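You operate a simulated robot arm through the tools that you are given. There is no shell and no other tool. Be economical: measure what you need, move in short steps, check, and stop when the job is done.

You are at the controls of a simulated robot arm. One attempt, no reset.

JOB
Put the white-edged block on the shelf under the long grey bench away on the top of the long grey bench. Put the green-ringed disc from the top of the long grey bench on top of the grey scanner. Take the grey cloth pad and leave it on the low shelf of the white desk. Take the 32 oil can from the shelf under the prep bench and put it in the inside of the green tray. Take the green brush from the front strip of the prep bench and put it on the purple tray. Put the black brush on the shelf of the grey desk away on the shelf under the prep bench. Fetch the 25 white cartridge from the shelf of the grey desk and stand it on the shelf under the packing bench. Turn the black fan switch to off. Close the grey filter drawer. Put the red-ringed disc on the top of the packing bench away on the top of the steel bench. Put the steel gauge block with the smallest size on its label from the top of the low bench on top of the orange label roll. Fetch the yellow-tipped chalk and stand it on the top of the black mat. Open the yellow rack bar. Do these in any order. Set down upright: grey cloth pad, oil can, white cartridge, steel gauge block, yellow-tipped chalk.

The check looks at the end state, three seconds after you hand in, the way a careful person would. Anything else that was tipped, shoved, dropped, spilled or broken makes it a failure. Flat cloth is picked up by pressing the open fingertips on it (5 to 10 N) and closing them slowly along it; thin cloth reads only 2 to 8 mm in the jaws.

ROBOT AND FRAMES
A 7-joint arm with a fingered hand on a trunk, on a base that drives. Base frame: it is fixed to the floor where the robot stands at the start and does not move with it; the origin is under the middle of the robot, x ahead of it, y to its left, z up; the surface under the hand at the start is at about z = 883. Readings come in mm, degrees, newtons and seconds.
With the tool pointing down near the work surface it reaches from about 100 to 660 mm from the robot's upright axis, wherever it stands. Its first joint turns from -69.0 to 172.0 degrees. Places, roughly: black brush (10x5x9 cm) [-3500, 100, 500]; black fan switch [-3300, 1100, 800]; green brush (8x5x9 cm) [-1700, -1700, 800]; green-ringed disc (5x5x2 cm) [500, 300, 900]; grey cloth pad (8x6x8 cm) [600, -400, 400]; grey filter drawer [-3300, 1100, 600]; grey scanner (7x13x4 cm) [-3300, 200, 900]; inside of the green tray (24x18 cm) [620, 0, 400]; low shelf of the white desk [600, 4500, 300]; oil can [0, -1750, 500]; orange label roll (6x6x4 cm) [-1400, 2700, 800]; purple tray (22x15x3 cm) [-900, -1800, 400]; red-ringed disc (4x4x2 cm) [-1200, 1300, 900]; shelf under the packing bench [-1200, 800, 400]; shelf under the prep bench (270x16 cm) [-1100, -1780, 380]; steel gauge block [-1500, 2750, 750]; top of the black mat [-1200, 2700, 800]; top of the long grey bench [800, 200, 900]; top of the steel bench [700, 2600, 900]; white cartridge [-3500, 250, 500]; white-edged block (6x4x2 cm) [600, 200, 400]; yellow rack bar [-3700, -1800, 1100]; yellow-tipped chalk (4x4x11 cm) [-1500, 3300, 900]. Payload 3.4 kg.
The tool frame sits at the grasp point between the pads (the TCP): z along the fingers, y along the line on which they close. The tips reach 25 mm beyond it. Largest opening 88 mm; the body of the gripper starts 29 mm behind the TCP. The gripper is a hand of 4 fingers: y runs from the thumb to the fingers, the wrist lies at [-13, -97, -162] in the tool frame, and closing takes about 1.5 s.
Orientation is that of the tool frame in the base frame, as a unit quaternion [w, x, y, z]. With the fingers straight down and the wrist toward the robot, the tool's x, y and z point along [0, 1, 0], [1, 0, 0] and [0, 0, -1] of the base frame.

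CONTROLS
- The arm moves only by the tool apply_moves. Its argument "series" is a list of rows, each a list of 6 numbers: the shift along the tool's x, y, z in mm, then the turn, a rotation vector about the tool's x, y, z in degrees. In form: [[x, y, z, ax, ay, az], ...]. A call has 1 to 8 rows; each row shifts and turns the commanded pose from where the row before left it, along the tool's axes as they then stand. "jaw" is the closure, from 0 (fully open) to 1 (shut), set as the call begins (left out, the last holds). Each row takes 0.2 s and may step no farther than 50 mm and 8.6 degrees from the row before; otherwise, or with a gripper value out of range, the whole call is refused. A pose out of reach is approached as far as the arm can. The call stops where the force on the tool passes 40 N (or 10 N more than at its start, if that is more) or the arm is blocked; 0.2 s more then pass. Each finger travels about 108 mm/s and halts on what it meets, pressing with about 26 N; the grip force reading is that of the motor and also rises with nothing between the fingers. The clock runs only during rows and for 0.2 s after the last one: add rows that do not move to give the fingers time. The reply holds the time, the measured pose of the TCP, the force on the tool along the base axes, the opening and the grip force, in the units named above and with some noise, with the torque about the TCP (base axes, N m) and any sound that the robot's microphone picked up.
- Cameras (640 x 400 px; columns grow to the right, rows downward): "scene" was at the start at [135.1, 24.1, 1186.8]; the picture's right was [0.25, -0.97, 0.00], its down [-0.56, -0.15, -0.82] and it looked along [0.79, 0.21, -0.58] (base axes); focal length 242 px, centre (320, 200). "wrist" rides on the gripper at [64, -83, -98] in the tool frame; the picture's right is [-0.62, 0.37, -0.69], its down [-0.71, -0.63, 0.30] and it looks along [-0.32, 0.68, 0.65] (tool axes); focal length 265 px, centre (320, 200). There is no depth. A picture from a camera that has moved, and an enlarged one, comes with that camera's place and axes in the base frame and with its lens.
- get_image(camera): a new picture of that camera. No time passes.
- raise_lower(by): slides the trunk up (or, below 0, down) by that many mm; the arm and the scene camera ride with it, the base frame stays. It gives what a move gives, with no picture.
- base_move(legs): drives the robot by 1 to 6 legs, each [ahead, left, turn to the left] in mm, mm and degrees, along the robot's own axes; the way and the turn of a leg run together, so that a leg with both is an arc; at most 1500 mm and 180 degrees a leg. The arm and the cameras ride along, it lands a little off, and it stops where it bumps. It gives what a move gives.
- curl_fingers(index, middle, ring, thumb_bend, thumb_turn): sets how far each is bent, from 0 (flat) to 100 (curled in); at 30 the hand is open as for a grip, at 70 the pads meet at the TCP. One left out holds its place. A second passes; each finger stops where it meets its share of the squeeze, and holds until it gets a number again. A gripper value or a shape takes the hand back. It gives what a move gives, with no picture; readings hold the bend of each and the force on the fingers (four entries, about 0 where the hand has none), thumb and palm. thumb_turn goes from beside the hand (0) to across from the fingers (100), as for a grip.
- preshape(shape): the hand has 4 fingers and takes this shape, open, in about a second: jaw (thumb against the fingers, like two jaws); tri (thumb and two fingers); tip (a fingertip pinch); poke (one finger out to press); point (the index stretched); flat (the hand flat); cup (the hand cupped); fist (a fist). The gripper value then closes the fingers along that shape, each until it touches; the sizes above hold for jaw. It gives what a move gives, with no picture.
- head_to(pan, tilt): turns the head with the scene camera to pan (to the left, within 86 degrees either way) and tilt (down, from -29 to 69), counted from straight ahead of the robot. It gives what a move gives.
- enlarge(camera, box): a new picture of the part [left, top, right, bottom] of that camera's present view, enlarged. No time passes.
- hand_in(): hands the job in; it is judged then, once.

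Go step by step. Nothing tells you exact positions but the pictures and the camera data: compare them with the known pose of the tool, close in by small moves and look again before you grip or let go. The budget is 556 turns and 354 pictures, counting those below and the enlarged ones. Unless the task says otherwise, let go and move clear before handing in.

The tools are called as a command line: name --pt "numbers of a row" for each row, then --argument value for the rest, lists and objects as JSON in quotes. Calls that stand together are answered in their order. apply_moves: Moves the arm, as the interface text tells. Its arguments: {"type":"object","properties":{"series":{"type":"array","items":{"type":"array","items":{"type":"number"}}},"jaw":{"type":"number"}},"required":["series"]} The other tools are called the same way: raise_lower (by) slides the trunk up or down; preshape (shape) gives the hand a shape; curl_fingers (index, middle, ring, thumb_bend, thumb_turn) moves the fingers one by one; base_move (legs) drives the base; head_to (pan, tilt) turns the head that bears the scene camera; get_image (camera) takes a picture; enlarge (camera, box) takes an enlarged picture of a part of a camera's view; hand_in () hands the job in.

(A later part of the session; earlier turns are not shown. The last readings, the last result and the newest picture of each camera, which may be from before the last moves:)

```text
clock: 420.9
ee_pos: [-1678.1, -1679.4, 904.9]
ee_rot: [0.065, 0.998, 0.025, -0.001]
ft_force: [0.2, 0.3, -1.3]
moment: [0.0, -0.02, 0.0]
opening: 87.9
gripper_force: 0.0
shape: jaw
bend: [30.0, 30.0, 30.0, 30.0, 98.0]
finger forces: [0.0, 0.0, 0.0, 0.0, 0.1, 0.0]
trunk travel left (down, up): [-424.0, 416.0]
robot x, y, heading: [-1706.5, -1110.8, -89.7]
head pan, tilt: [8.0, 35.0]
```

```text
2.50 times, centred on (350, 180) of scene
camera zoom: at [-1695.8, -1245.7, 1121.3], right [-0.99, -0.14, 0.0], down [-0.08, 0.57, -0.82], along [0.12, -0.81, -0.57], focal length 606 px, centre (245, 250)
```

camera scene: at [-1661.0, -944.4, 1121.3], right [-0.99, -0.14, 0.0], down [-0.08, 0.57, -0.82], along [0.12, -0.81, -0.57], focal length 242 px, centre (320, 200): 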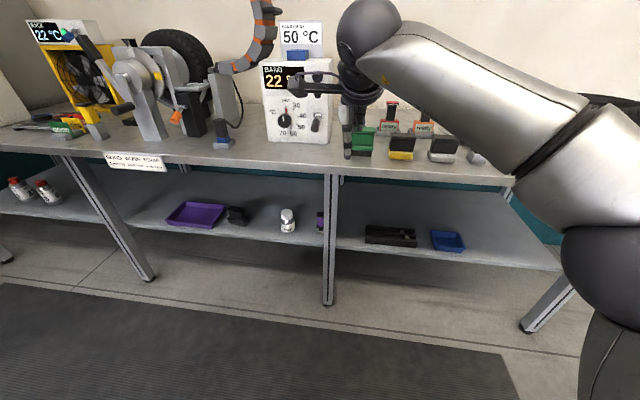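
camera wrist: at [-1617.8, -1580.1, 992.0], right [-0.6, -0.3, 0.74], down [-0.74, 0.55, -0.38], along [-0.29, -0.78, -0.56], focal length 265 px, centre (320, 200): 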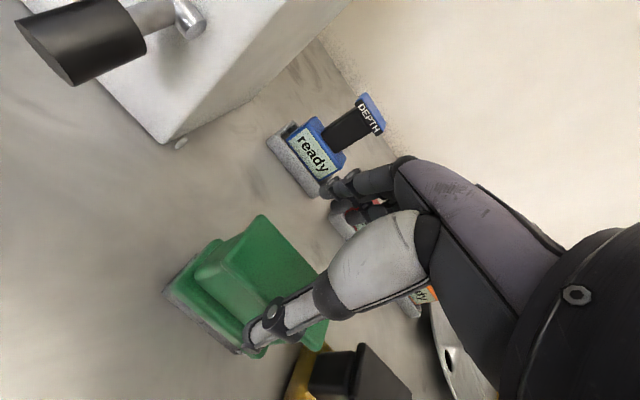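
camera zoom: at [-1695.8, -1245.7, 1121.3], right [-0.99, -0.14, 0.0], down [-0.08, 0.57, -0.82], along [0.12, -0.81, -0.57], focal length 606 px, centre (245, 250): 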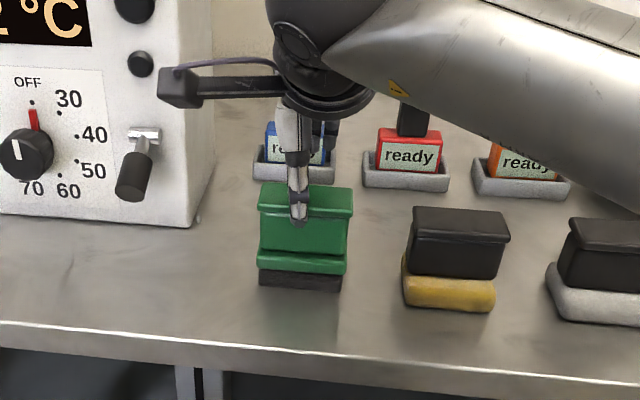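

apply_moves --pt "0 -8 16 0 0 0" --pt "0 -2 16 0 0 0" --pt "0 -2 14 0 0 0" --pt "0 0 0 0 0 0"

apply_moves --pt "0 0 0 0 0 0" --pt "0 0 0 0 0 0" --pt "0 0 0 0 0 0" --pt "0 0 0 0 0 0" --pt "0 0 0 0 0 0" --pt "0 0 0 0 0 0" --jaw 1

get_image --camera "wrist"

```text
clock: 421.9
ee_pos: [-1679.8, -1673.2, 857.5]
ee_rot: [0.065, 0.998, 0.023, -0.002]
ft_force: [0.5, 0.6, 0.0]
moment: [0.02, 0.01, -0.02]
opening: 87.9
gripper_force: 0.0
shape: jaw
bend: [30.0, 30.0, 30.0, 30.0, 98.0]
finger forces: [0.0, 0.0, 0.1, 0.0, 0.0, 0.0]
trunk travel left (down, up): [-424.0, 416.0]
robot x, y, heading: [-1710.5, -1110.9, -89.9]
head pan, tilt: [8.0, 35.0]
```

```text
clock: 423.3
ee_pos: [-1679.4, -1673.6, 857.7]
ee_rot: [0.066, 0.998, 0.024, -0.001]
ft_force: [-0.2, -0.9, 4.2]
moment: [0.06, 0.03, 0.01]
opening: 31.4
gripper_force: 26.1
shape: jaw
bend: [71.0, 64.0, 67.0, 62.0, 100.0]
finger forces: [13.3, 8.5, 3.0, 0.1, 23.2, 0.0]
trunk travel left (down, up): [-424.0, 416.0]
robot x, y, heading: [-1708.9, -1108.1, -89.8]
head pan, tilt: [8.0, 35.0]
```

```text
106 pictures are left
camera wrist: at [-1618.4, -1574.2, 945.0], right [-0.6, -0.3, 0.74], down [-0.74, 0.55, -0.38], along [-0.29, -0.78, -0.56], focal length 265 px, centre (320, 200)
```

wrist: 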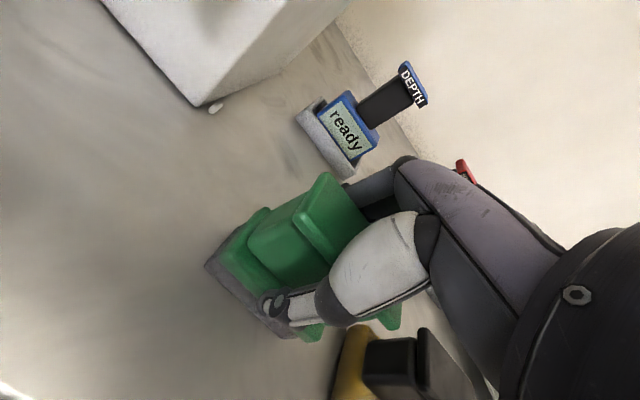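

Gripped. Lifting, backing out, lowering the trunk and moving in front of the purple tray.

apply_moves --pt "0 3 -25 0 0 0" --pt "0 5 -40 0 0 0" --pt "0 0 0 0 0 0"

base_move --legs '[[-380, 0, 0], [0, 730, 0]]'

raise_lower --by -380

base_move --legs '[[380, 0, 0]]'

get_image --camera "wrist"

get_image --camera "scene"

```text
clock: 424.1
ee_pos: [-1678.8, -1671.3, 924.1]
ee_rot: [0.066, 0.998, 0.024, -0.002]
ft_force: [0.9, -0.2, -1.7]
moment: [0.0, -0.01, 0.0]
opening: 26.7
gripper_force: 26.5
shape: jaw
bend: [71.0, 65.0, 69.0, 67.0, 100.0]
finger forces: [12.1, 7.5, 2.7, 0.0, 30.6, 0.1]
trunk travel left (down, up): [-424.0, 416.0]
robot x, y, heading: [-1706.0, -1109.0, -89.9]
head pan, tilt: [8.0, 35.0]
```

```text
clock: 430.1
ee_pos: [-942.7, -1284.4, 922.8]
ee_rot: [0.065, 0.998, 0.026, -0.002]
ft_force: [0.0, -0.6, -1.2]
moment: [-0.04, -0.02, 0.02]
opening: 26.8
gripper_force: 26.3
shape: jaw
bend: [71.0, 65.0, 69.0, 67.0, 100.0]
finger forces: [12.1, 7.4, 2.7, 0.1, 30.6, 0.0]
trunk travel left (down, up): [-424.0, 416.0]
robot x, y, heading: [-975.2, -725.4, -89.5]
head pan, tilt: [8.0, 35.0]
```

```text
clock: 433.8
ee_pos: [-943.0, -1285.2, 542.7]
ee_rot: [0.065, 0.998, 0.026, -0.002]
ft_force: [0.1, -0.2, -3.4]
moment: [-0.06, -0.03, -0.03]
opening: 26.6
gripper_force: 25.9
shape: jaw
bend: [71.0, 65.0, 69.0, 67.0, 100.0]
finger forces: [12.3, 7.3, 2.8, 0.1, 29.9, 0.0]
trunk travel left (down, up): [-44.0, 796.0]
robot x, y, heading: [-972.8, -722.4, -89.6]
head pan, tilt: [8.0, 35.0]
```

```text
clock: 436.2
ee_pos: [-939.2, -1666.1, 542.8]
ee_rot: [0.066, 0.997, 0.027, -0.002]
ft_force: [-0.1, 0.3, -1.8]
moment: [-0.04, 0.0, 0.01]
opening: 26.6
gripper_force: 26.3
shape: jaw
bend: [71.0, 65.0, 69.0, 67.0, 100.0]
finger forces: [12.3, 7.3, 2.7, 0.0, 29.6, 0.0]
trunk travel left (down, up): [-44.0, 796.0]
robot x, y, heading: [-977.0, -1101.6, -89.3]
head pan, tilt: [8.0, 35.0]
```

```text
105 pictures are left
camera wrist: at [-879.7, -1566.5, 630.4], right [-0.6, -0.31, 0.74], down [-0.75, 0.55, -0.38], along [-0.29, -0.78, -0.56], focal length 265 px, centre (320, 200)
```

wrist: 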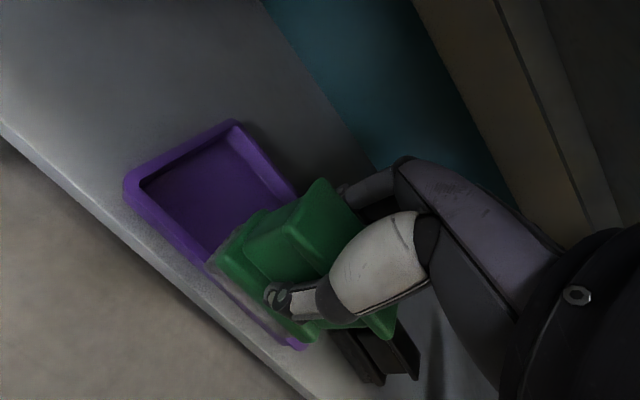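

```text
104 pictures are left
camera scene: at [-958.9, -1239.2, 741.3], right [-0.99, -0.15, 0.0], down [-0.08, 0.57, -0.82], along [0.12, -0.81, -0.57], focal length 242 px, centre (320, 200)
```

scene: 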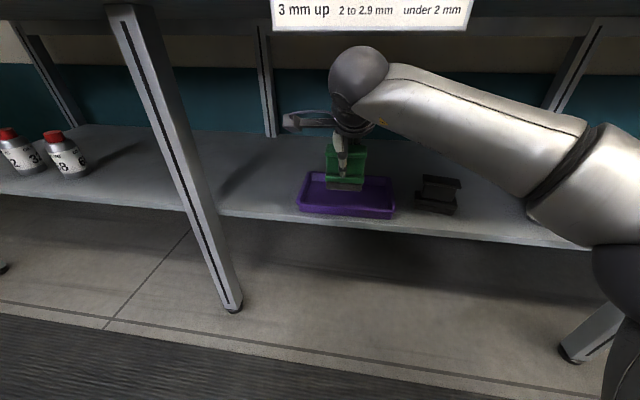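

base_move --legs '[[92, -11, 0]]'

apply_moves --pt "0 -3 25 0 0 0" --pt "0 -3 25 0 0 0" --pt "0 0 0 0 0 0"

get_image --camera "wrist"

enlarge --camera "scene" --box '[260, 100, 480, 280]'

```text
clock: 437.3
ee_pos: [-950.4, -1757.0, 543.2]
ee_rot: [0.066, 0.997, 0.026, -0.002]
ft_force: [0.2, -0.7, -1.4]
moment: [0.01, -0.03, -0.01]
opening: 26.9
gripper_force: 25.4
shape: jaw
bend: [71.0, 65.0, 69.0, 67.0, 100.0]
finger forces: [12.2, 7.3, 2.7, 0.1, 29.6, 0.0]
trunk travel left (down, up): [-44.0, 796.0]
robot x, y, heading: [-982.5, -1194.7, -89.5]
head pan, tilt: [8.0, 35.0]
```

```text
clock: 438.1
ee_pos: [-950.2, -1758.2, 492.2]
ee_rot: [0.065, 0.998, 0.026, -0.002]
ft_force: [-0.4, -0.4, -1.9]
moment: [-0.01, 0.0, -0.02]
opening: 26.6
gripper_force: 26.3
shape: jaw
bend: [71.0, 65.0, 69.0, 67.0, 100.0]
finger forces: [12.1, 7.1, 2.8, 0.0, 28.8, 0.0]
trunk travel left (down, up): [-44.0, 796.0]
robot x, y, heading: [-981.1, -1195.6, -89.5]
head pan, tilt: [8.0, 35.0]
```

```text
103 pictures are left
camera wrist: at [-890.8, -1659.3, 579.9], right [-0.6, -0.31, 0.74], down [-0.75, 0.55, -0.38], along [-0.29, -0.78, -0.56], focal length 265 px, centre (320, 200)
```

wrist: 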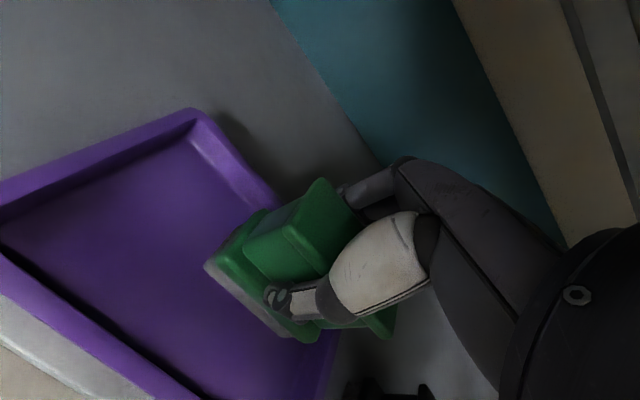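

```text
2.22 times, centred on (370, 190) of scene
camera zoom: at [-969.2, -1331.3, 741.3], right [-0.99, -0.15, 0.0], down [-0.08, 0.57, -0.82], along [0.12, -0.81, -0.57], focal length 538 px, centre (209, 222)
```

zoom: 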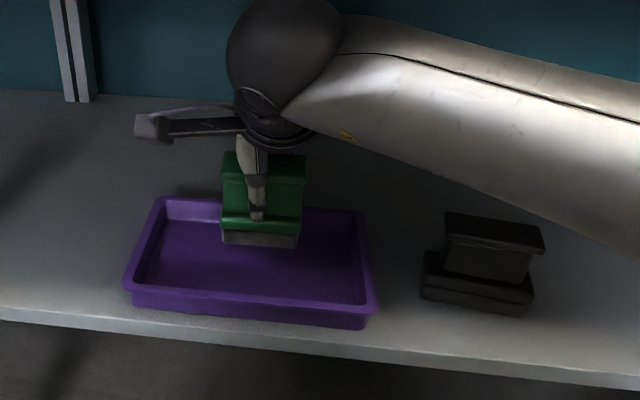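

apply_moves --pt "3 -2 14 0 0 0" --pt "0 -1 8 0 0 0" --pt "0 0 4 0 0 0" --pt "0 0 0 0 0 0"

apply_moves --pt "0 0 3 0 0 0" --pt "0 0 3 0 0 0" --pt "0 0 0 0 0 0"

```text
clock: 439.1
ee_pos: [-948.0, -1758.2, 466.2]
ee_rot: [0.066, 0.998, 0.025, -0.002]
ft_force: [-0.3, 0.0, -1.4]
moment: [-0.02, -0.01, 0.0]
opening: 26.8
gripper_force: 25.9
shape: jaw
bend: [71.0, 65.0, 69.0, 67.0, 100.0]
finger forces: [12.2, 7.2, 2.8, 0.1, 28.4, 0.0]
trunk travel left (down, up): [-44.0, 796.0]
robot x, y, heading: [-983.5, -1196.5, -89.5]
head pan, tilt: [8.0, 35.0]
```

```text
clock: 439.9
ee_pos: [-948.7, -1760.0, 461.4]
ee_rot: [0.066, 0.998, 0.026, -0.002]
ft_force: [-0.8, 0.2, -1.6]
moment: [-0.02, 0.03, -0.02]
opening: 26.5
gripper_force: 26.6
shape: jaw
bend: [71.0, 65.0, 69.0, 67.0, 100.0]
finger forces: [12.2, 7.2, 2.8, 0.0, 28.4, 0.0]
trunk travel left (down, up): [-44.0, 796.0]
robot x, y, heading: [-984.8, -1191.6, -89.7]
head pan, tilt: [8.0, 35.0]
```

apply_moves --pt "0 0 3 0 0 0" --pt "0 0 3 0 0 0" --pt "0 0 3 0 0 0" --pt "0 0 0 0 0 0"

enlarge --camera "scene" --box '[260, 100, 480, 280]'

```text
clock: 440.9
ee_pos: [-947.9, -1760.8, 451.7]
ee_rot: [0.065, 0.998, 0.026, -0.002]
ft_force: [0.4, 0.1, -1.0]
moment: [-0.02, 0.0, 0.01]
opening: 26.4
gripper_force: 25.4
shape: jaw
bend: [71.0, 67.0, 69.0, 67.0, 100.0]
finger forces: [12.6, 5.5, 3.3, 0.0, 23.7, 0.0]
trunk travel left (down, up): [-44.0, 796.0]
robot x, y, heading: [-982.6, -1194.6, -89.4]
head pan, tilt: [8.0, 35.0]
```

```text
2.22 times, centred on (370, 190) of scene
camera zoom: at [-969.2, -1331.3, 741.3], right [-0.99, -0.15, 0.0], down [-0.08, 0.57, -0.82], along [0.12, -0.81, -0.57], focal length 538 px, centre (209, 222)
```

zoom: 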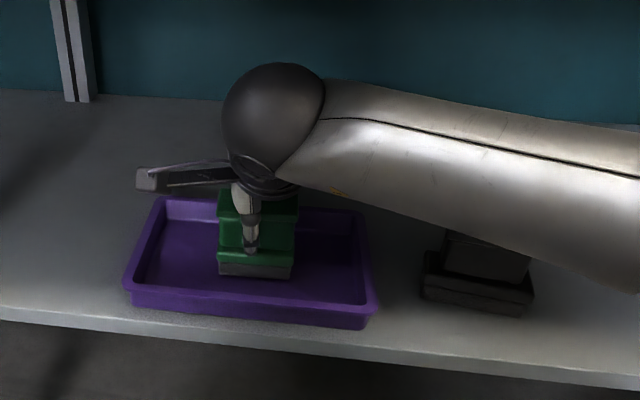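

apply_moves --pt "0 0 2.5 0 0 0" --pt "0 0 2.5 0 0 0" --pt "0 0 0 0 0 0"

```text
clock: 441.7
ee_pos: [-947.7, -1760.4, 445.8]
ee_rot: [0.066, 0.997, 0.026, -0.002]
ft_force: [0.4, -0.4, -1.8]
moment: [-0.01, 0.0, -0.01]
opening: 26.2
gripper_force: 25.4
shape: jaw
bend: [71.0, 67.0, 69.0, 67.0, 100.0]
finger forces: [12.6, 5.5, 3.2, 0.0, 23.8, 0.0]
trunk travel left (down, up): [-44.0, 796.0]
robot x, y, heading: [-982.6, -1198.9, -89.4]
head pan, tilt: [8.0, 35.0]
```

apply_moves --pt "0 0 2.5 0 0 0" --pt "0 0 2.5 0 0 0" --pt "0 0 0 0 0 0"

get_image --camera "wrist"

```text
clock: 442.5
ee_pos: [-947.7, -1761.0, 446.1]
ee_rot: [0.068, 0.997, 0.026, -0.002]
ft_force: [-1.4, -0.2, 17.2]
moment: [0.4, 0.0, -0.01]
opening: 26.0
gripper_force: 26.2
shape: jaw
bend: [71.0, 67.0, 69.0, 67.0, 100.0]
finger forces: [17.1, 5.8, 3.6, 0.0, 29.7, 0.0]
trunk travel left (down, up): [-44.0, 796.0]
robot x, y, heading: [-985.5, -1200.4, -89.5]
head pan, tilt: [8.0, 35.0]
```

```text
100 pictures are left
camera wrist: at [-887.6, -1661.8, 532.0], right [-0.6, -0.3, 0.74], down [-0.75, 0.54, -0.38], along [-0.29, -0.78, -0.55], focal length 265 px, centre (320, 200)
```

wrist: 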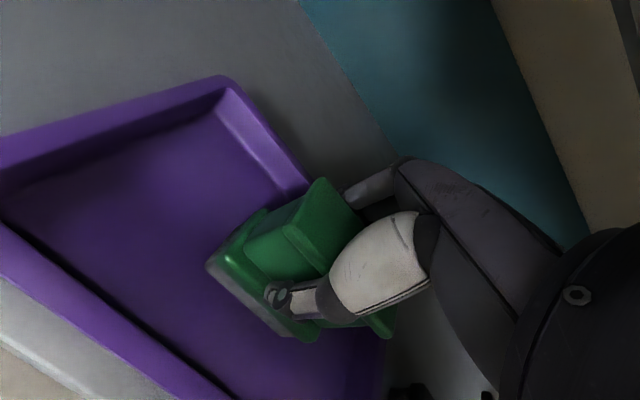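

Touchdown felt. Releasing with a limited opening and rising.

apply_moves --pt "0 0 -2 0 0 0" --pt "0 0 0 0 0 0" --pt "0 0 0 0 0 0" --pt "0 0 0 0 0 0" --pt "0 3 -25 0 0 0" --pt "0 5 -40 0 0 0" --pt "0 5 -40 0 0 0" --jaw 0.35

base_move --legs '[[-420, 0, 0]]'

get_image --camera "scene"

```text
clock: 444.1
ee_pos: [-948.5, -1760.2, 550.2]
ee_rot: [0.065, 0.998, 0.026, -0.002]
ft_force: [-0.8, 0.1, -0.1]
moment: [-0.02, -0.01, -0.05]
opening: 56.9
gripper_force: 0.1
shape: jaw
bend: [28.0, 39.0, 36.0, 62.0, 100.0]
finger forces: [0.0, 0.0, 0.0, 0.0, 0.0, 0.1]
trunk travel left (down, up): [-44.0, 796.0]
robot x, y, heading: [-982.6, -1198.7, -89.5]
head pan, tilt: [8.0, 35.0]
```

```text
clock: 446.7
ee_pos: [-949.6, -1343.0, 551.1]
ee_rot: [0.065, 0.997, 0.028, -0.001]
ft_force: [0.1, 0.3, 1.1]
moment: [-0.04, -0.03, -0.01]
opening: 57.2
gripper_force: 0.0
shape: jaw
bend: [28.0, 39.0, 36.0, 62.0, 100.0]
finger forces: [0.0, 0.0, 0.0, 0.0, 0.0, 0.1]
trunk travel left (down, up): [-44.0, 796.0]
robot x, y, heading: [-984.7, -777.5, -89.3]
head pan, tilt: [8.0, 35.0]
```

```text
99 pictures are left
camera scene: at [-972.8, -913.6, 741.3], right [-0.99, -0.15, 0.0], down [-0.09, 0.57, -0.82], along [0.12, -0.81, -0.57], focal length 242 px, centre (320, 200)
```

scene: 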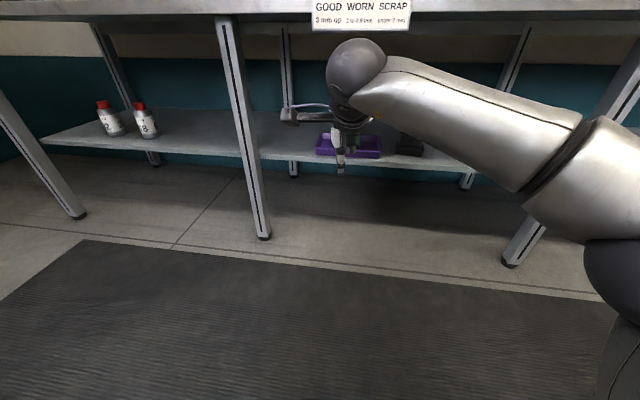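

enlarge --camera "scene" --box '[80, 80, 200, 160]'

base_move --legs '[[0, 900, -0.5], [150, 0, 0]]'

head_to --pan 5 --tilt 28

get_image --camera "scene"

get_image --camera "wrist"

```text
5.00 times, centred on (140, 120) of scene
camera zoom: at [-972.8, -913.6, 741.3], right [-0.99, -0.15, 0.0], down [-0.09, 0.57, -0.82], along [0.12, -0.81, -0.57], focal length 1212 px, centre (1220, 600)
```

zoom: 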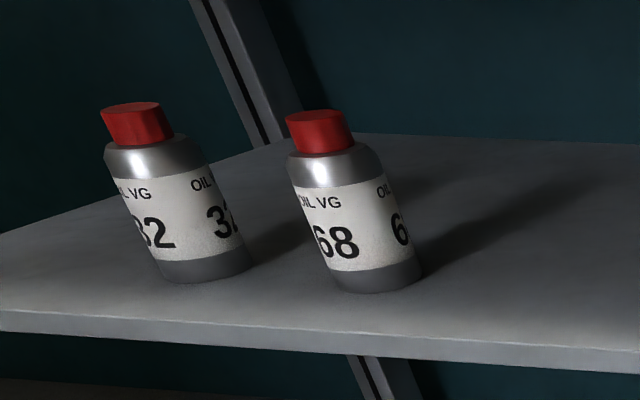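

```text
clock: 452.4
ee_pos: [-59.1, -1491.5, 550.3]
ee_rot: [0.065, 0.998, 0.02, -0.002]
ft_force: [0.3, 0.5, 0.3]
moment: [-0.01, -0.01, 0.02]
opening: 57.1
gripper_force: 0.1
shape: jaw
bend: [28.0, 39.0, 36.0, 62.0, 100.0]
finger forces: [0.0, 0.1, 0.0, 0.0, 0.0, 0.1]
trunk travel left (down, up): [-44.0, 796.0]
robot x, y, heading: [-85.7, -926.6, -90.3]
head pan, tilt: [8.0, 35.0]
```

```text
clock: 453.1
ee_pos: [-58.7, -1489.8, 549.4]
ee_rot: [0.066, 0.998, 0.02, -0.003]
ft_force: [0.5, 0.4, 0.3]
moment: [-0.01, -0.04, -0.01]
opening: 57.1
gripper_force: 0.0
shape: jaw
bend: [28.0, 39.0, 36.0, 62.0, 100.0]
finger forces: [0.0, 0.0, 0.0, 0.1, 0.1, 0.0]
trunk travel left (down, up): [-44.0, 796.0]
robot x, y, heading: [-88.0, -925.8, -90.2]
head pan, tilt: [5.0, 28.0]
```

```text
97 pictures are left
camera scene: at [-79.0, -1064.3, 752.2], right [-1.0, -0.08, 0.0], down [-0.04, 0.47, -0.88], along [0.07, -0.88, -0.47], focal length 242 px, centre (320, 200)
```

scene: 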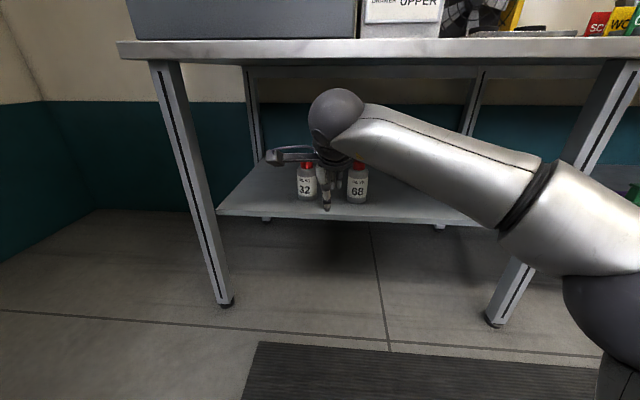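

```text
96 pictures are left
camera wrist: at [3.5, -1392.0, 637.2], right [-0.6, -0.3, 0.74], down [-0.74, 0.56, -0.38], along [-0.3, -0.78, -0.56], focal length 265 px, centre (320, 200)
```

wrist: 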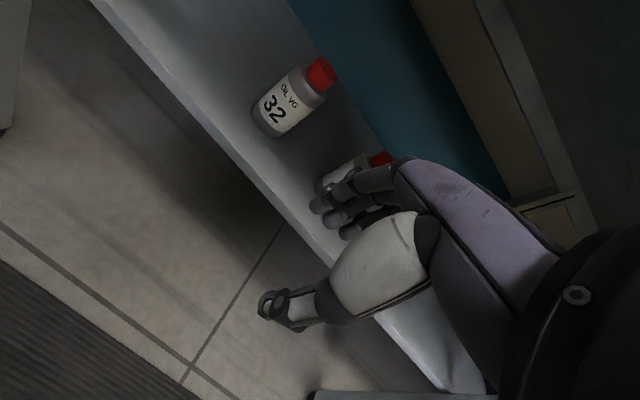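

The 32 can's cap is at ≈[24, −1790, 490]. Moving over it.

base_move --legs '[[0, 83, 0], [270, 0, 0]]'

apply_moves --pt "0 0 0 0 0 0" --pt "0 0 0 0 0 0" --pt "0 0 0 0 0 0" --jaw 0

get_image --camera "wrist"

enlarge --camera "scene" --box '[240, 80, 420, 260]'

```text
clock: 455.7
ee_pos: [26.0, -1761.5, 550.3]
ee_rot: [0.065, 0.998, 0.021, -0.003]
ft_force: [0.5, 0.2, -0.6]
moment: [0.0, 0.01, 0.02]
opening: 57.1
gripper_force: 0.0
shape: jaw
bend: [28.0, 39.0, 36.0, 62.0, 100.0]
finger forces: [0.0, 0.0, 0.1, 0.1, 0.0, 0.0]
trunk travel left (down, up): [-44.0, 796.0]
robot x, y, heading: [-2.3, -1200.6, -90.1]
head pan, tilt: [5.0, 28.0]
```

```text
clock: 456.5
ee_pos: [27.3, -1761.8, 548.8]
ee_rot: [0.065, 0.998, 0.02, -0.003]
ft_force: [-0.3, -0.6, -0.4]
moment: [0.02, 0.01, -0.01]
opening: 87.7
gripper_force: 0.2
shape: jaw
bend: [30.0, 30.0, 30.0, 30.0, 98.0]
finger forces: [0.0, 0.0, 0.0, 0.1, 0.0, 0.0]
trunk travel left (down, up): [-44.0, 796.0]
robot x, y, heading: [-2.8, -1195.2, -90.2]
head pan, tilt: [5.0, 28.0]
```

```text
95 pictures are left
camera wrist: at [87.6, -1664.4, 637.3], right [-0.6, -0.3, 0.74], down [-0.74, 0.55, -0.38], along [-0.3, -0.78, -0.56], focal length 265 px, centre (320, 200)
```

wrist: 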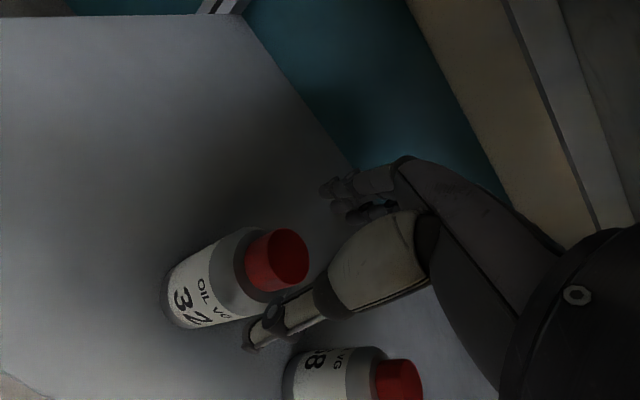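

```text
2.22 times, centred on (330, 170) of scene
camera zoom: at [4.4, -1336.9, 752.3], right [-1.0, -0.08, 0.0], down [-0.04, 0.47, -0.88], along [0.07, -0.88, -0.47], focal length 538 px, centre (298, 267)
```

zoom: 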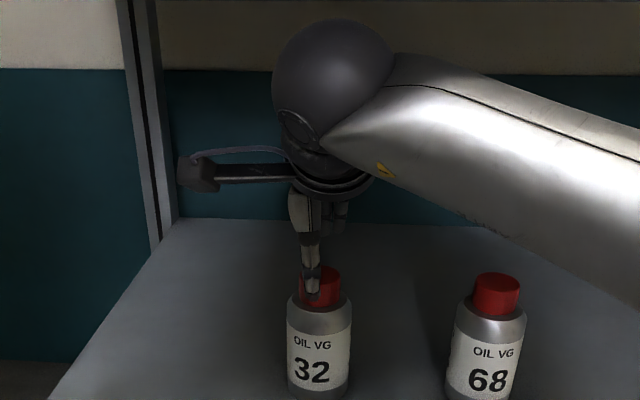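

apply_moves --pt "-9 38 5 0 0 0" --pt "0 -4 25 0 0 0" --pt "0 -3 18 0 0 0" --pt "0 0 0 0 0 0"

get_image --camera "wrist"

enlarge --camera "scene" --box '[240, 80, 420, 260]'

```text
clock: 457.5
ee_pos: [18.2, -1798.9, 509.7]
ee_rot: [0.069, 0.997, 0.021, 0.0]
ft_force: [-0.1, 4.5, 16.5]
moment: [0.72, 0.01, 0.02]
opening: 87.8
gripper_force: 0.1
shape: jaw
bend: [30.0, 30.0, 30.0, 25.0, 98.0]
finger forces: [0.1, 0.0, 0.1, 0.1, 18.7, 0.0]
trunk travel left (down, up): [-44.0, 796.0]
robot x, y, heading: [-4.4, -1197.5, -90.2]
head pan, tilt: [5.0, 28.0]
```

```text
93 pictures are left
camera wrist: at [79.1, -1700.3, 597.1], right [-0.6, -0.3, 0.74], down [-0.74, 0.55, -0.38], along [-0.3, -0.78, -0.55], focal length 265 px, centre (320, 200)
```

wrist: 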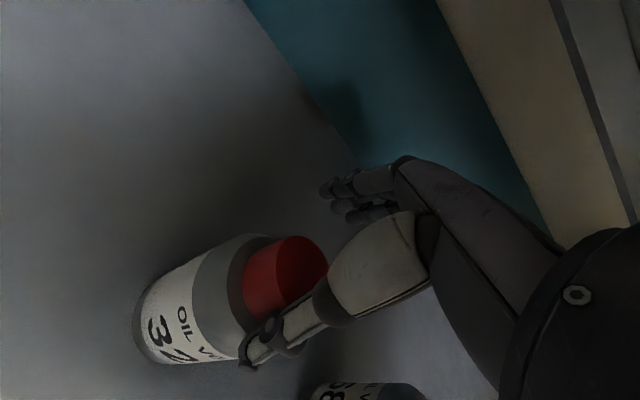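

```text
2.22 times, centred on (330, 170) of scene
camera zoom: at [4.3, -1335.1, 752.9], right [-1.0, -0.08, 0.0], down [-0.04, 0.47, -0.88], along [0.07, -0.88, -0.47], focal length 538 px, centre (298, 267)
```

zoom: 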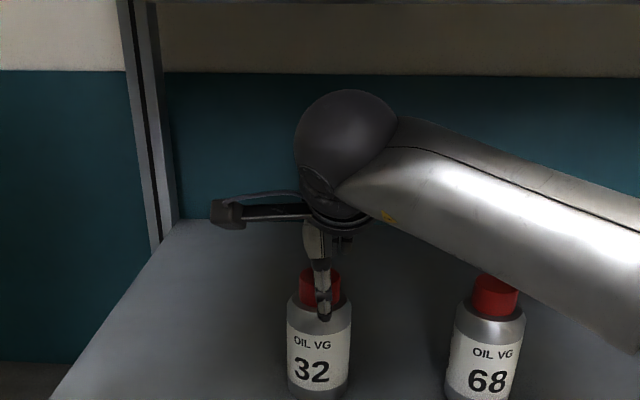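

The thumb rests on the can's shoulder, so the can is nearer. Rising, shifting back 22 mm and descending again.

apply_moves --pt "0 2 -25 0 0 0" --pt "0 -23 -3 0 0 0" --pt "0 0 0 0 0 0"

get_image --camera "wrist"

apply_moves --pt "0 -3 25 0 0 0" --pt "0 -2 10 0 0 0" --pt "0 0 0 0 0 0"

```text
clock: 458.3
ee_pos: [17.6, -1775.1, 531.4]
ee_rot: [0.066, 0.998, 0.021, -0.002]
ft_force: [0.8, 0.6, 1.0]
moment: [0.02, 0.0, -0.02]
opening: 88.0
gripper_force: 0.0
shape: jaw
bend: [30.0, 30.0, 30.0, 30.0, 98.0]
finger forces: [0.0, 0.1, 0.0, 0.0, 0.0, 0.0]
trunk travel left (down, up): [-44.0, 796.0]
robot x, y, heading: [-5.0, -1195.9, -90.0]
head pan, tilt: [5.0, 28.0]
```

```text
91 pictures are left
camera wrist: at [78.9, -1677.1, 618.6], right [-0.6, -0.3, 0.74], down [-0.74, 0.55, -0.38], along [-0.3, -0.78, -0.56], focal length 265 px, centre (320, 200)
```

wrist: 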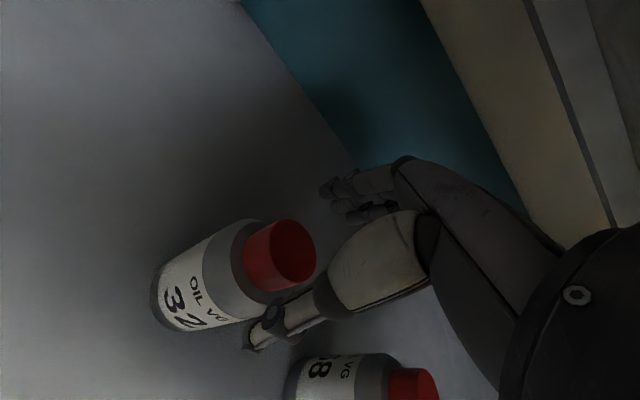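

```text
clock: 459.1
ee_pos: [18.2, -1775.2, 496.3]
ee_rot: [0.065, 0.998, 0.02, -0.003]
ft_force: [0.6, 0.2, -0.6]
moment: [0.0, -0.02, -0.02]
opening: 87.7
gripper_force: 0.1
shape: jaw
bend: [30.0, 30.0, 30.0, 30.0, 98.0]
finger forces: [0.0, 0.1, 0.0, 0.0, 0.0, 0.0]
trunk travel left (down, up): [-44.0, 796.0]
robot x, y, heading: [-4.5, -1197.9, -90.4]
head pan, tilt: [5.0, 28.0]
```

apply_moves --pt "0 -1 8 0 0 0" --pt "0 0 0 0 0 0"

apply_moves --pt "0 0 0 0 0 0" --pt "0 0 0 0 0 0" --pt "0 0 0 0 0 0" --pt "0 0 0 0 0 0" --pt "0 0 0 0 0 0" --pt "0 0 0 0 0 0" --jaw 1

get_image --camera "wrist"

```text
clock: 459.7
ee_pos: [17.9, -1775.6, 488.8]
ee_rot: [0.065, 0.998, 0.02, -0.002]
ft_force: [0.8, -0.1, -0.3]
moment: [0.03, -0.03, 0.0]
opening: 88.2
gripper_force: 0.1
shape: jaw
bend: [30.0, 30.0, 30.0, 30.0, 98.0]
finger forces: [0.0, 0.0, 0.0, 0.1, 0.0, 0.1]
trunk travel left (down, up): [-44.0, 796.0]
robot x, y, heading: [-0.9, -1195.3, -90.1]
head pan, tilt: [5.0, 28.0]
```

```text
clock: 461.1
ee_pos: [18.1, -1774.9, 488.0]
ee_rot: [0.065, 0.998, 0.021, -0.003]
ft_force: [-0.4, 1.1, 0.4]
moment: [0.11, 0.02, -0.01]
opening: 53.1
gripper_force: 26.3
shape: jaw
bend: [73.0, 43.0, 45.0, 62.0, 100.0]
finger forces: [14.3, 7.4, 0.0, 0.0, 22.4, 0.0]
trunk travel left (down, up): [-44.0, 796.0]
robot x, y, heading: [-3.5, -1197.4, -90.0]
head pan, tilt: [5.0, 28.0]
```

```text
90 pictures are left
camera wrist: at [78.7, -1677.1, 575.4], right [-0.6, -0.3, 0.74], down [-0.74, 0.55, -0.38], along [-0.3, -0.78, -0.56], focal length 265 px, centre (320, 200)
```

wrist: 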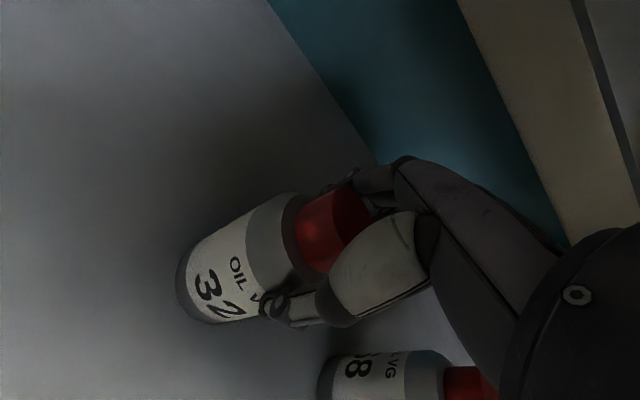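

Gripped on the body. Lifting, backing out, and driving to the long bench's green tray.

apply_moves --pt "0 3 -25 0 0 0" --pt "0 5 -40 0 0 0" --pt "0 0 0 0 0 0"

base_move --legs '[[-480, 0, 0], [0, -400, 0], [0, 0, 90], [0, 690, 0]]'

head_to --pan 0 --tilt 25

get_image --camera "scene"

```text
clock: 461.9
ee_pos: [16.9, -1774.4, 552.5]
ee_rot: [0.066, 0.998, 0.022, -0.002]
ft_force: [-0.4, 0.0, -2.7]
moment: [-0.02, 0.01, 0.01]
opening: 53.4
gripper_force: 26.4
shape: jaw
bend: [73.0, 43.0, 45.0, 62.0, 100.0]
finger forces: [14.7, 7.4, 0.0, 0.1, 22.5, 0.0]
trunk travel left (down, up): [-44.0, 796.0]
robot x, y, heading: [-5.3, -1196.3, -90.3]
head pan, tilt: [5.0, 28.0]
```

```text
clock: 474.0
ee_pos: [180.6, -17.4, 554.1]
ee_rot: [0.048, 0.693, 0.718, 0.044]
ft_force: [-0.3, 0.2, -2.0]
moment: [0.02, 0.04, -0.01]
opening: 53.2
gripper_force: 26.8
shape: jaw
bend: [73.0, 43.0, 45.0, 62.0, 100.0]
finger forces: [14.6, 7.3, 0.0, 0.0, 22.0, 0.0]
trunk travel left (down, up): [-44.0, 796.0]
robot x, y, heading: [-392.2, -33.0, -0.5]
head pan, tilt: [5.0, 28.0]
```

```text
clock: 474.7
ee_pos: [180.2, -18.1, 553.5]
ee_rot: [0.048, 0.693, 0.718, 0.044]
ft_force: [-0.2, -0.8, -2.8]
moment: [-0.03, 0.03, 0.01]
opening: 52.9
gripper_force: 25.9
shape: jaw
bend: [73.0, 43.0, 45.0, 62.0, 100.0]
finger forces: [14.5, 7.3, 0.0, 0.0, 22.0, 0.0]
trunk travel left (down, up): [-44.0, 796.0]
robot x, y, heading: [-395.1, -30.3, -0.5]
head pan, tilt: [0.0, 25.0]
```

```text
89 pictures are left
camera scene: at [-254.3, -33.0, 757.0], right [-0.01, -1.0, 0.0], down [-0.42, 0.0, -0.91], along [0.91, -0.01, -0.42], focal length 242 px, centre (320, 200)
```

scene: 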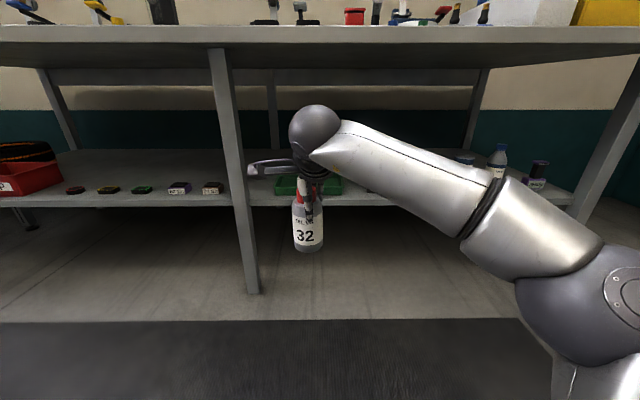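

raise_lower --by 40

base_move --legs '[[0, 22, 0.5], [415, 0, 0]]'

head_to --pan 5 --tilt 40

get_image --camera "scene"

get_image --camera "wrist"

```text
clock: 475.5
ee_pos: [180.9, -16.8, 591.4]
ee_rot: [0.048, 0.694, 0.717, 0.044]
ft_force: [-0.3, 0.3, -2.5]
moment: [-0.03, 0.03, 0.0]
opening: 53.0
gripper_force: 25.9
shape: jaw
bend: [73.0, 43.0, 45.0, 62.0, 100.0]
finger forces: [14.5, 7.3, 0.1, 0.1, 22.0, 0.0]
trunk travel left (down, up): [-84.0, 756.0]
robot x, y, heading: [-395.4, -33.0, -0.6]
head pan, tilt: [0.0, 25.0]
```

```text
clock: 478.5
ee_pos: [596.3, 10.4, 592.6]
ee_rot: [0.048, 0.69, 0.721, 0.045]
ft_force: [0.0, -0.5, -3.0]
moment: [0.0, 0.04, 0.0]
opening: 53.1
gripper_force: 26.4
shape: jaw
bend: [73.0, 43.0, 45.0, 62.0, 100.0]
finger forces: [14.5, 7.3, 0.0, 0.0, 22.0, 0.0]
trunk travel left (down, up): [-84.0, 756.0]
robot x, y, heading: [14.8, -11.5, 0.2]
head pan, tilt: [0.0, 25.0]
```

```text
clock: 479.2
ee_pos: [595.6, 11.0, 592.2]
ee_rot: [0.047, 0.689, 0.722, 0.045]
ft_force: [0.8, 0.4, -2.5]
moment: [-0.01, 0.03, -0.01]
opening: 53.1
gripper_force: 26.1
shape: jaw
bend: [73.0, 43.0, 45.0, 62.0, 100.0]
finger forces: [14.5, 7.3, 0.0, 0.0, 22.0, 0.0]
trunk travel left (down, up): [-84.0, 756.0]
robot x, y, heading: [18.3, -13.8, 0.1]
head pan, tilt: [5.0, 40.0]
```

```text
88 pictures are left
camera scene: at [154.1, -2.3, 773.7], right [0.09, -1.0, 0.0], down [-0.64, -0.06, -0.77], along [0.76, 0.07, -0.64], focal length 242 px, centre (320, 200)
```

scene: 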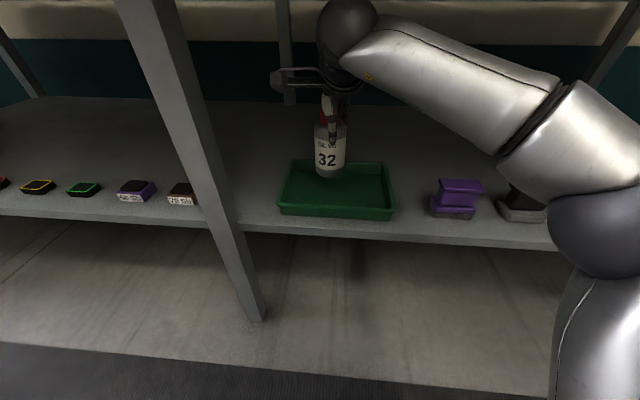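

```text
87 pictures are left
camera wrist: at [498.0, 71.3, 679.8], right [0.3, -0.6, 0.74], down [-0.55, -0.74, -0.38], along [0.78, -0.29, -0.56], focal length 265 px, centre (320, 200)
```

wrist: 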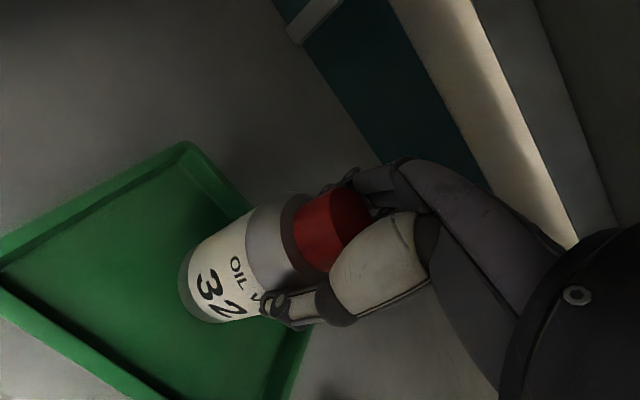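

base_move --legs '[[28, 0, 0]]'

apply_moves --pt "-6 -3 25 0 0 0" --pt "0 -4 28 0 0 0" --pt "0 0 0 0 0 0"

apply_moves --pt "0 0 6 0 0 0" --pt "0 -1 6 0 0 0" --pt "0 0 0 0 0 0"

enlarge --camera "scene" --box '[250, 80, 430, 240]'

```text
clock: 480.1
ee_pos: [625.3, 10.2, 592.1]
ee_rot: [0.048, 0.689, 0.721, 0.045]
ft_force: [0.1, -0.1, -2.4]
moment: [-0.02, 0.0, 0.01]
opening: 53.1
gripper_force: 25.6
shape: jaw
bend: [73.0, 43.0, 45.0, 62.0, 100.0]
finger forces: [14.6, 7.3, 0.1, 0.0, 22.1, 0.0]
trunk travel left (down, up): [-84.0, 756.0]
robot x, y, heading: [50.7, -11.3, 0.1]
head pan, tilt: [5.0, 40.0]
```

```text
clock: 480.9
ee_pos: [625.1, 5.2, 538.4]
ee_rot: [0.048, 0.689, 0.722, 0.045]
ft_force: [-0.3, -0.2, -2.7]
moment: [0.05, -0.01, -0.04]
opening: 53.0
gripper_force: 26.0
shape: jaw
bend: [73.0, 43.0, 45.0, 62.0, 100.0]
finger forces: [14.5, 7.4, 0.0, 0.0, 22.2, 0.0]
trunk travel left (down, up): [-84.0, 756.0]
robot x, y, heading: [49.1, -9.8, 0.1]
head pan, tilt: [5.0, 40.0]
```

```text
clock: 481.7
ee_pos: [624.4, 4.5, 527.1]
ee_rot: [0.047, 0.69, 0.721, 0.044]
ft_force: [-0.2, 0.6, -3.1]
moment: [-0.03, -0.01, 0.01]
opening: 53.1
gripper_force: 26.2
shape: jaw
bend: [73.0, 43.0, 45.0, 62.0, 100.0]
finger forces: [14.5, 7.2, 0.0, 0.0, 22.0, 0.1]
trunk travel left (down, up): [-84.0, 756.0]
robot x, y, heading: [45.5, -10.6, -0.0]
head pan, tilt: [5.0, 40.0]
```

```text
2.50 times, centred on (340, 160) of scene
camera zoom: at [182.1, -2.3, 773.7], right [0.09, -1.0, 0.0], down [-0.64, -0.06, -0.77], along [0.76, 0.07, -0.64], focal length 606 px, centre (270, 300)
```

zoom: 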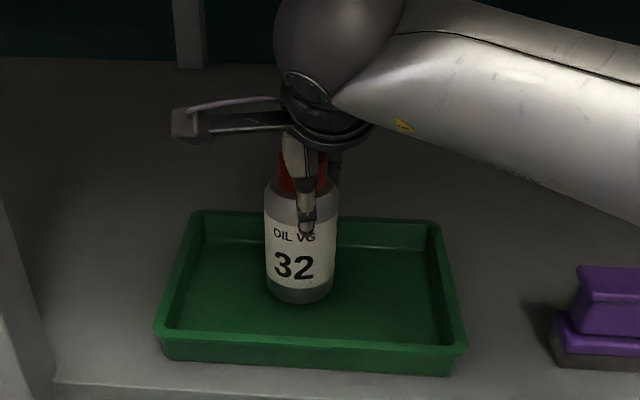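

apply_moves --pt "0 0 3 0 0 0" --pt "0 -1 3 0 0 0" --pt "0 0 3 0 0 0" --pt "0 0 0 0 0 0"

apply_moves --pt "0 0 2.5 0 0 0" --pt "0 0 2.5 0 0 0" --pt "0 0 0 0 0 0"

```text
clock: 482.7
ee_pos: [625.6, 5.0, 518.2]
ee_rot: [0.046, 0.69, 0.721, 0.045]
ft_force: [1.0, -0.2, -2.1]
moment: [-0.02, 0.04, -0.01]
opening: 53.0
gripper_force: 26.4
shape: jaw
bend: [73.0, 43.0, 45.0, 62.0, 100.0]
finger forces: [14.5, 7.4, 0.0, 0.0, 22.1, 0.0]
trunk travel left (down, up): [-84.0, 756.0]
robot x, y, heading: [46.5, -13.6, 0.0]
head pan, tilt: [5.0, 40.0]
```

```text
clock: 483.5
ee_pos: [624.8, 4.1, 516.5]
ee_rot: [0.048, 0.69, 0.721, 0.048]
ft_force: [1.9, -0.6, 12.3]
moment: [0.02, 0.09, 0.02]
opening: 52.8
gripper_force: 26.4
shape: jaw
bend: [73.0, 43.0, 45.0, 62.0, 100.0]
finger forces: [16.1, 9.0, 0.0, 0.0, 24.1, 0.0]
trunk travel left (down, up): [-84.0, 756.0]
robot x, y, heading: [47.9, -7.0, 0.1]
head pan, tilt: [5.0, 40.0]
```

Contact. Releasing the can upright and rising.

apply_moves --pt "0 0 -1.5 0 0 0" --pt "0 0 0 0 0 0" --pt "0 0 0 0 0 0" --pt "0 0 0 0 0 0" --pt "0 0 0 0 0 0" --jaw 0.05

apply_moves --pt "0 3 -25 0 0 0" --pt "0 4 -35 0 0 0" --pt "0 4 -35 0 0 0" --pt "0 0 0 0 0 0"

base_move --legs '[[-300, 0, 0]]'

head_to --pan -15 --tilt 35

get_image --camera "scene"

```text
clock: 484.7
ee_pos: [625.1, 4.8, 515.2]
ee_rot: [0.048, 0.689, 0.721, 0.045]
ft_force: [-0.2, -0.1, 0.0]
moment: [0.0, -0.01, -0.01]
opening: 82.7
gripper_force: 0.1
shape: jaw
bend: [32.0, 31.0, 30.0, 31.0, 98.0]
finger forces: [0.0, 0.1, 0.0, 0.0, 0.0, 0.0]
trunk travel left (down, up): [-84.0, 756.0]
robot x, y, heading: [47.3, -11.1, -0.0]
head pan, tilt: [5.0, 40.0]
```

```text
clock: 485.7
ee_pos: [622.7, 5.7, 610.6]
ee_rot: [0.048, 0.691, 0.72, 0.044]
ft_force: [-0.4, 0.2, 0.3]
moment: [-0.01, 0.01, -0.02]
opening: 83.2
gripper_force: 0.1
shape: jaw
bend: [32.0, 31.0, 30.0, 31.0, 98.0]
finger forces: [0.0, 0.0, 0.0, 0.1, 0.0, 0.1]
trunk travel left (down, up): [-84.0, 756.0]
robot x, y, heading: [47.7, -13.4, 0.1]
head pan, tilt: [5.0, 40.0]
```

```text
clock: 487.7
ee_pos: [322.5, 4.8, 610.2]
ee_rot: [0.048, 0.689, 0.721, 0.044]
ft_force: [-0.7, 0.1, 0.0]
moment: [0.0, 0.01, 0.02]
opening: 82.9
gripper_force: 0.1
shape: jaw
bend: [32.0, 31.0, 30.0, 31.0, 98.0]
finger forces: [0.1, 0.0, 0.1, 0.1, 0.0, 0.0]
trunk travel left (down, up): [-84.0, 756.0]
robot x, y, heading: [-250.6, -11.7, 0.1]
head pan, tilt: [5.0, 40.0]
```

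```text
clock: 488.5
ee_pos: [322.3, 4.7, 609.7]
ee_rot: [0.048, 0.689, 0.721, 0.045]
ft_force: [0.0, 0.1, -0.2]
moment: [0.0, -0.02, -0.02]
opening: 83.1
gripper_force: 0.0
shape: jaw
bend: [32.0, 31.0, 30.0, 31.0, 98.0]
finger forces: [0.0, 0.0, 0.0, 0.0, 0.0, 0.0]
trunk travel left (down, up): [-84.0, 756.0]
robot x, y, heading: [-253.5, -11.1, 0.2]
head pan, tilt: [-15.0, 35.0]
```

```text
85 pictures are left
camera scene: at [-119.3, -32.6, 781.3], right [-0.26, -0.97, 0.0], down [-0.55, 0.15, -0.82], along [0.79, -0.21, -0.57], focal length 242 px, centre (320, 200)
```

scene: 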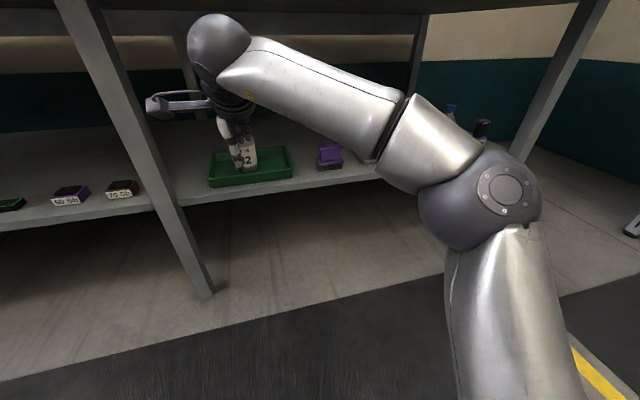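

The can stands in the tray. Next the grey cloth pad at ≈[597, −400]: sidestepping right and approaching.

base_move --legs '[[0, -405, 0], [200, 0, 0]]'

apply_moves --pt "0 -4 30 0 0 0" --pt "0 0 0 0 0 0" --jaw 0

get_image --camera "wrist"

head_to --pan 5 --tilt 35

get_image --camera "scene"

```text
clock: 492.3
ee_pos: [522.9, -402.5, 610.5]
ee_rot: [0.048, 0.688, 0.722, 0.045]
ft_force: [0.3, -0.4, 0.0]
moment: [-0.02, -0.03, -0.03]
opening: 83.2
gripper_force: 0.1
shape: jaw
bend: [32.0, 31.0, 30.0, 31.0, 98.0]
finger forces: [0.1, 0.0, 0.1, 0.0, 0.0, 0.1]
trunk travel left (down, up): [-84.0, 756.0]
robot x, y, heading: [-52.2, -421.5, 0.1]
head pan, tilt: [-15.0, 35.0]
```

```text
clock: 492.9
ee_pos: [523.4, -402.7, 579.6]
ee_rot: [0.047, 0.688, 0.723, 0.044]
ft_force: [0.6, -0.2, -0.2]
moment: [0.01, -0.02, 0.0]
opening: 87.8
gripper_force: 0.0
shape: jaw
bend: [30.0, 30.0, 30.0, 30.0, 98.0]
finger forces: [0.0, 0.1, 0.0, 0.0, 0.0, 0.0]
trunk travel left (down, up): [-84.0, 756.0]
robot x, y, heading: [-52.2, -417.0, 0.1]
head pan, tilt: [-15.0, 35.0]
```

```text
84 pictures are left
camera wrist: at [425.0, -342.2, 666.5], right [0.3, -0.6, 0.74], down [-0.55, -0.74, -0.38], along [0.78, -0.29, -0.56], focal length 265 px, centre (320, 200)
```

wrist: 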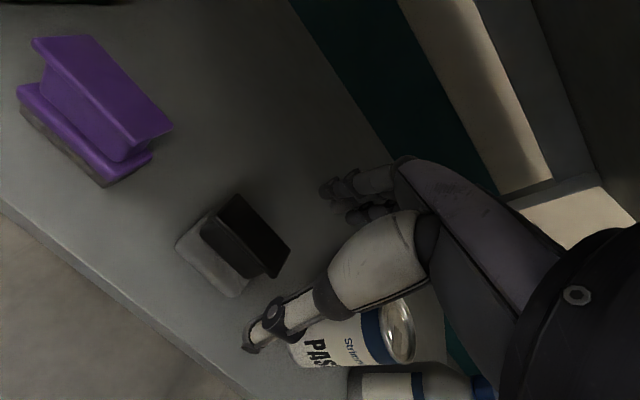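

```text
clock: 493.7
ee_pos: [523.8, -402.4, 579.5]
ee_rot: [0.048, 0.689, 0.722, 0.044]
ft_force: [-0.1, -0.8, -0.4]
moment: [0.02, -0.01, -0.02]
opening: 87.4
gripper_force: 0.1
shape: jaw
bend: [30.0, 30.0, 30.0, 30.0, 98.0]
finger forces: [0.0, 0.0, 0.0, 0.1, 0.1, 0.0]
trunk travel left (down, up): [-84.0, 756.0]
robot x, y, heading: [-52.0, -422.4, 0.4]
head pan, tilt: [5.0, 35.0]
```

```text
83 pictures are left
camera scene: at [84.6, -410.1, 781.3], right [0.09, -1.0, 0.0], down [-0.57, -0.05, -0.82], along [0.82, 0.07, -0.57], focal length 242 px, centre (320, 200)
```

scene: 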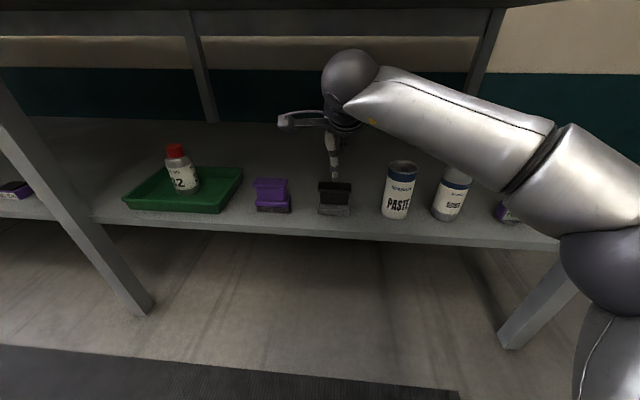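

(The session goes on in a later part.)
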